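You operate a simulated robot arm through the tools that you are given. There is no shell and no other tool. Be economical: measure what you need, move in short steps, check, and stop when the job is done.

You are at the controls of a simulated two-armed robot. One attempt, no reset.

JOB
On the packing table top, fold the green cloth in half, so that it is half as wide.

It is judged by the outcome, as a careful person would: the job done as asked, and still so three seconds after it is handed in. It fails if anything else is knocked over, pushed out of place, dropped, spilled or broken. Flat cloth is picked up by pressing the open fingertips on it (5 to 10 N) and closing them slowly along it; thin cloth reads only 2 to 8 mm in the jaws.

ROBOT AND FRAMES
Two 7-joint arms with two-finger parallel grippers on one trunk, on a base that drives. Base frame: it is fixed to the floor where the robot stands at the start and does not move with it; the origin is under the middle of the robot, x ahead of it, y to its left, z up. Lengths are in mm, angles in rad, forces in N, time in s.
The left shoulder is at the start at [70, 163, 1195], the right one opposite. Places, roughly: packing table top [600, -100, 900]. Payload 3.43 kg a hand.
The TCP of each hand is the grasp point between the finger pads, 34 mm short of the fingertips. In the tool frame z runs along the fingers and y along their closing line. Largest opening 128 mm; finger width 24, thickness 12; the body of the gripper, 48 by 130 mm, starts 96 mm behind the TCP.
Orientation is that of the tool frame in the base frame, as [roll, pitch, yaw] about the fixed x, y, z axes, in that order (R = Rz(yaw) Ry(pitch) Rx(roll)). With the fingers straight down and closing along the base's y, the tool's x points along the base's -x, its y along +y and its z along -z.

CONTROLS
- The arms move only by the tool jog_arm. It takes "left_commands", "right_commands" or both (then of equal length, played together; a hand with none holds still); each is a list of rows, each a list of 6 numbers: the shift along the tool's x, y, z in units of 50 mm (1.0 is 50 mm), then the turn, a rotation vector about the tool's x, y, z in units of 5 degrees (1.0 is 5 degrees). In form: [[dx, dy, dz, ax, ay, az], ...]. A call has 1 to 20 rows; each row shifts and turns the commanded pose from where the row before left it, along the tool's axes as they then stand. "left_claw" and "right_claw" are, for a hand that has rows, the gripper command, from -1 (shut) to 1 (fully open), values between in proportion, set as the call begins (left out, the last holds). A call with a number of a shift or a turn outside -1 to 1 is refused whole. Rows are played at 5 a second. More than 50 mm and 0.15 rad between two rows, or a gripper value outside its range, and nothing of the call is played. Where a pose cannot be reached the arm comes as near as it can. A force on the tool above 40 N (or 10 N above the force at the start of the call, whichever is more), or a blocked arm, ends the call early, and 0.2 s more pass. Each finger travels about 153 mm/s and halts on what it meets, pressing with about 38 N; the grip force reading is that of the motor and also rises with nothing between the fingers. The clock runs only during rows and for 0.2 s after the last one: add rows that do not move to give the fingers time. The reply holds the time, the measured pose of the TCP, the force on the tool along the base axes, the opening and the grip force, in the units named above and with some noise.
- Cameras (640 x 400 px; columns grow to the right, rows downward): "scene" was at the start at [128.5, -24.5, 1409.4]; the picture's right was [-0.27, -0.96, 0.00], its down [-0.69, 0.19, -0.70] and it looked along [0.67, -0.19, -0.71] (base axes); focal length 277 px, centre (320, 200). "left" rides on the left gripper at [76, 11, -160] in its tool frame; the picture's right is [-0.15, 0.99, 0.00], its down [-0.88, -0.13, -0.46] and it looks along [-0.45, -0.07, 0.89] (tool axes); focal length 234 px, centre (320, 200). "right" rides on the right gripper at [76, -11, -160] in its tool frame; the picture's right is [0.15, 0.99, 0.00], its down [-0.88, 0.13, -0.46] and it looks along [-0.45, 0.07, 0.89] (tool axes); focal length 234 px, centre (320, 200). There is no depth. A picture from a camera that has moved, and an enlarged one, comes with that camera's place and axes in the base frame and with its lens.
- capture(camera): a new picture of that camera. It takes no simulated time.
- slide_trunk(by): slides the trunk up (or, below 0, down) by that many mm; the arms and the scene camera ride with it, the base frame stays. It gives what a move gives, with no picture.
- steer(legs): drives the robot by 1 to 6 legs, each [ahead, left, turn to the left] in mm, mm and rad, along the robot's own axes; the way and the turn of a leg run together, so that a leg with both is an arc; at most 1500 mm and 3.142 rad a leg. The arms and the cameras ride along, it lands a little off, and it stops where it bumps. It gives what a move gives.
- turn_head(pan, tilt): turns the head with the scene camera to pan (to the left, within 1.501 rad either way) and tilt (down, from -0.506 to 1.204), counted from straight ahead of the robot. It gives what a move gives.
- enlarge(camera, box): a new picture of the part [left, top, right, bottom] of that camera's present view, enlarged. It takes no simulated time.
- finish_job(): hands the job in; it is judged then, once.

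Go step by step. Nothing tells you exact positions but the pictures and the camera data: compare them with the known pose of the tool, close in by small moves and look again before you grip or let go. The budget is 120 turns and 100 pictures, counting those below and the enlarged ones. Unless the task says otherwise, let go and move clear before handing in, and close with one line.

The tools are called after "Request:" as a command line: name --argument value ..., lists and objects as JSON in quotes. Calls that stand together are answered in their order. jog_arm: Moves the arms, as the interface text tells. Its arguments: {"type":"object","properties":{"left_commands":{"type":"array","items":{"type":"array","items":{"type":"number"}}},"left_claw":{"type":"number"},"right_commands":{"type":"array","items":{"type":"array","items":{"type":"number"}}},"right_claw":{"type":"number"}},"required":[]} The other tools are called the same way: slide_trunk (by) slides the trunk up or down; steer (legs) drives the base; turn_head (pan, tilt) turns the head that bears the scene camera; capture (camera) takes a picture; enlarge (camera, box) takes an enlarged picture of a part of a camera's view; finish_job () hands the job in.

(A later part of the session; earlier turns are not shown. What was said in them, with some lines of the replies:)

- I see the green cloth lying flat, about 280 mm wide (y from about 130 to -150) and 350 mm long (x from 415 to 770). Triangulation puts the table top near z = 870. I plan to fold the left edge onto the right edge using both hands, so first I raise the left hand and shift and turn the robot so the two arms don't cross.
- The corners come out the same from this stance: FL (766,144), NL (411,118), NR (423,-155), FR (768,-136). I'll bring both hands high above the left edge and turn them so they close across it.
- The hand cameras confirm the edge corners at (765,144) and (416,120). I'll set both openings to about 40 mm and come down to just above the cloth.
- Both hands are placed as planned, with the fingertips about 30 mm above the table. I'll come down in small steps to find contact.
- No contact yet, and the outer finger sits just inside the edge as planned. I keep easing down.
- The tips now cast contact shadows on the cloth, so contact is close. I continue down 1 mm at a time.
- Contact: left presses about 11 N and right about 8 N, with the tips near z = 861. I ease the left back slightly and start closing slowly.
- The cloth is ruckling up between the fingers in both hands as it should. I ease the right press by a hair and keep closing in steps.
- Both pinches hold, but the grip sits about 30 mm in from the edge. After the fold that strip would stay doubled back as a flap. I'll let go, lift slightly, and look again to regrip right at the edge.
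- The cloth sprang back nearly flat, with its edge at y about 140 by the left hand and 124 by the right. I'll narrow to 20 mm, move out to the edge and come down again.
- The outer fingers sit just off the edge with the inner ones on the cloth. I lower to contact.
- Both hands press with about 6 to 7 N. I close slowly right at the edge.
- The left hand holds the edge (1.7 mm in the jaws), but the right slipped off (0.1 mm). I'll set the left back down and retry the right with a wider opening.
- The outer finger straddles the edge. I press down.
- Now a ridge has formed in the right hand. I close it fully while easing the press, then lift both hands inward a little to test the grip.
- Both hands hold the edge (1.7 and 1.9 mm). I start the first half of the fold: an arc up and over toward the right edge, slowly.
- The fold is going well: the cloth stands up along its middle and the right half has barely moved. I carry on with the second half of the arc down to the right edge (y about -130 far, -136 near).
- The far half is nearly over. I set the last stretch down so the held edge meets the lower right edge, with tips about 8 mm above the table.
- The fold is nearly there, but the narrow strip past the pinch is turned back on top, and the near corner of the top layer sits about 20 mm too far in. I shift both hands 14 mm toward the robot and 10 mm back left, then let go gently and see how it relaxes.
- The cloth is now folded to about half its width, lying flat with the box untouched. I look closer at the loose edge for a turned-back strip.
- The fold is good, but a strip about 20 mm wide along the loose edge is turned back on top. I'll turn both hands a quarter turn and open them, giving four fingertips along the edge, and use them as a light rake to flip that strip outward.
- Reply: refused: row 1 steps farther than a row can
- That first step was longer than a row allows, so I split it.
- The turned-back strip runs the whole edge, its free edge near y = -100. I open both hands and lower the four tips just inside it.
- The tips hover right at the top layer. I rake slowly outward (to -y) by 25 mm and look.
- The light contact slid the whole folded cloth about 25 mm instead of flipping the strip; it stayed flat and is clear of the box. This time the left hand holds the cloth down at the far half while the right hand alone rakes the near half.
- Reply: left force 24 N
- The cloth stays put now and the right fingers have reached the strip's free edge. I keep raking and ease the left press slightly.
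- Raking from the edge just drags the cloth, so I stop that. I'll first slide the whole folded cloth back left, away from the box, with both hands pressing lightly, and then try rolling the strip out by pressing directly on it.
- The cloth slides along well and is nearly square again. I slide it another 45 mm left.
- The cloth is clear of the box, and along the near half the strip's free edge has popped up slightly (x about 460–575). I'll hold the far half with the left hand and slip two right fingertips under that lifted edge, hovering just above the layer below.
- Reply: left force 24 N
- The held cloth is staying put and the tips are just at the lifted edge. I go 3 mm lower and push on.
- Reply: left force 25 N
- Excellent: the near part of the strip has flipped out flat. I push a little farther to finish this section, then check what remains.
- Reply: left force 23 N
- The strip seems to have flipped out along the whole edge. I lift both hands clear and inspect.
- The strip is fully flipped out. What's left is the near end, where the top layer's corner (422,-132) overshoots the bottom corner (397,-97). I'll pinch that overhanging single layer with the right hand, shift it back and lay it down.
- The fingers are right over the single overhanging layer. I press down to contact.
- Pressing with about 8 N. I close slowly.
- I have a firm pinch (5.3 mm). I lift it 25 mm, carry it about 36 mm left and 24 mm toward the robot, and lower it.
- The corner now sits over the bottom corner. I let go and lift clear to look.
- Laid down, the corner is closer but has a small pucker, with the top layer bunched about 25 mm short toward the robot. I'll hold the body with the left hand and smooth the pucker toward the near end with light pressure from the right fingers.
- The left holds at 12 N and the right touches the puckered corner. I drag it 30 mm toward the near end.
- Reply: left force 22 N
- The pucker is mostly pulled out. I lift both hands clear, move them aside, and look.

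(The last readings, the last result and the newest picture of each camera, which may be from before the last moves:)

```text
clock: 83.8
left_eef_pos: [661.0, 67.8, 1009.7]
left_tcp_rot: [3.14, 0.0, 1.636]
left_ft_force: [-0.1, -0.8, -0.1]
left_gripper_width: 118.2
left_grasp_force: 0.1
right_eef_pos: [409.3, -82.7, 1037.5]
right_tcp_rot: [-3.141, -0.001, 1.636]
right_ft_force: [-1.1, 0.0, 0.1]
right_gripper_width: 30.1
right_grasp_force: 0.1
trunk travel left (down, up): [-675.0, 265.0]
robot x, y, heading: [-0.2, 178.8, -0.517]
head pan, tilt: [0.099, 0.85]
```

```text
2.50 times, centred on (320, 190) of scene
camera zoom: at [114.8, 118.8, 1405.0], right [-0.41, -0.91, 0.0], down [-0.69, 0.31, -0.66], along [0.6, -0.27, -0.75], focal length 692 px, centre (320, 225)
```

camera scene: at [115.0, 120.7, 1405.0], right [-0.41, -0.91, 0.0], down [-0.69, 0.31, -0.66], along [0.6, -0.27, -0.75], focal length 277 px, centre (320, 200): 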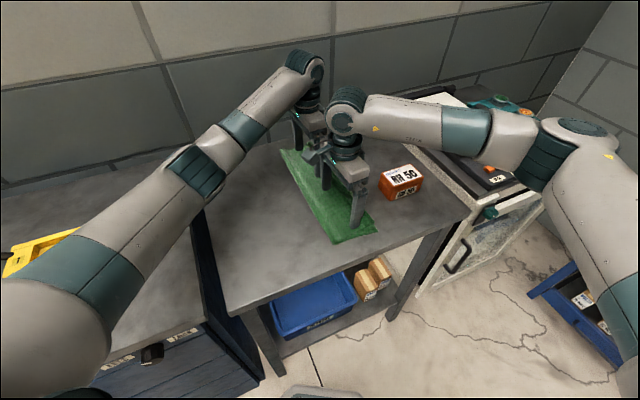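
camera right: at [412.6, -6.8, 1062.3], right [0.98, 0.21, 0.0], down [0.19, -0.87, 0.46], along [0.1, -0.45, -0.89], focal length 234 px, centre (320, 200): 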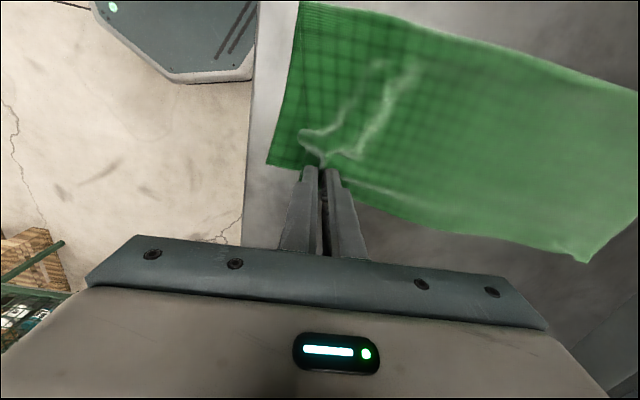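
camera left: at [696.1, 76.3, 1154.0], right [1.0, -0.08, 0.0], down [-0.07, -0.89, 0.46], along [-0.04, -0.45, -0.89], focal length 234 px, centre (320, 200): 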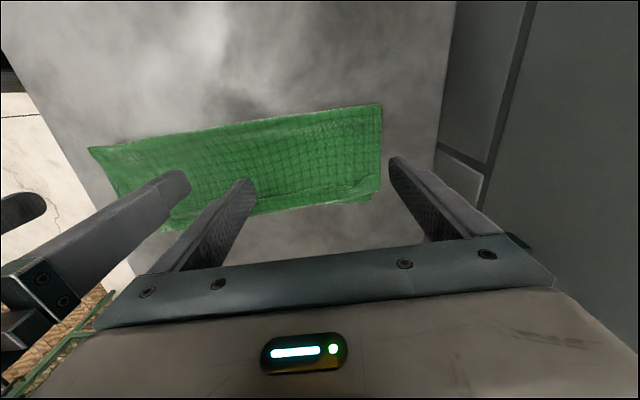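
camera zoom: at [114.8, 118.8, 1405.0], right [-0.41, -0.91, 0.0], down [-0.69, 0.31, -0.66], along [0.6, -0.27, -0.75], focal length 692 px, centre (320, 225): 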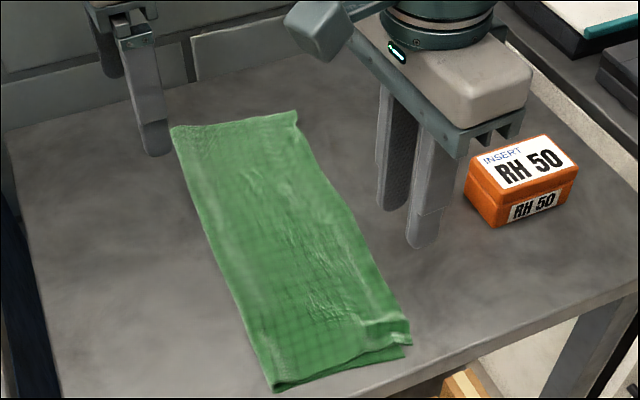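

The fold is now neat: near corners align within about 10 mm, edges lie together, and the cloth is flat on the table with the box untouched. I raise both hands well clear and take a last look.

Request:
jog_arm --left_commands '[[0, 0, -0.8, 0, 0, 0], [0, 0, -0.8, 0, 0, 0], [0.8, 0, 0, 0, 0, 0], [0, 0, 0, 0, 0, 0]]' --right_commands '[[0, 0, -0.8, 0, 0, 0], [-0.8, 0, 0, 0, 0, 0], [-0.8, 0, 0, 0, 0, 0], [0, 0, 0, 0, 0, 0]]'

Request:
capture --camera "scene"

```text
clock: 84.8
left_eef_pos: [657.6, 107.9, 1089.2]
left_tcp_rot: [-3.141, 0.0, 1.638]
left_ft_force: [0.4, -0.4, -0.5]
left_gripper_width: 118.7
left_grasp_force: 0.1
right_eef_pos: [414.8, -163.9, 1077.0]
right_tcp_rot: [3.141, 0.001, 1.638]
right_ft_force: [0.9, 0.1, 0.5]
right_gripper_width: 30.0
right_grasp_force: 0.0
trunk travel left (down, up): [-675.0, 265.0]
robot x, y, heading: [0.9, 179.8, -0.519]
head pan, tilt: [0.099, 0.85]
```

```text
10 pictures are left
camera scene: at [115.4, 120.0, 1405.0], right [-0.41, -0.91, 0.0], down [-0.69, 0.31, -0.66], along [0.6, -0.27, -0.75], focal length 277 px, centre (320, 200)
```

scene: 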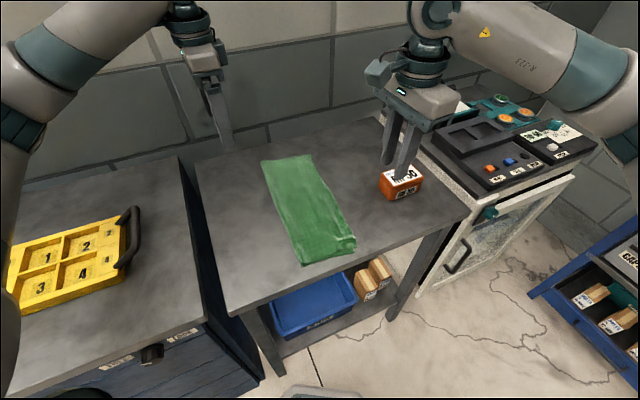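

The cloth lies folded to half its width, everything else is in place, and both hands are clear. I hand it in.

Request:
finish_job

```text
The job is handed in.
```

The green cloth is folded in half to about half its width and lies flat on the packing table; its near corners line up within about 10 mm, and nothing else was disturbed.
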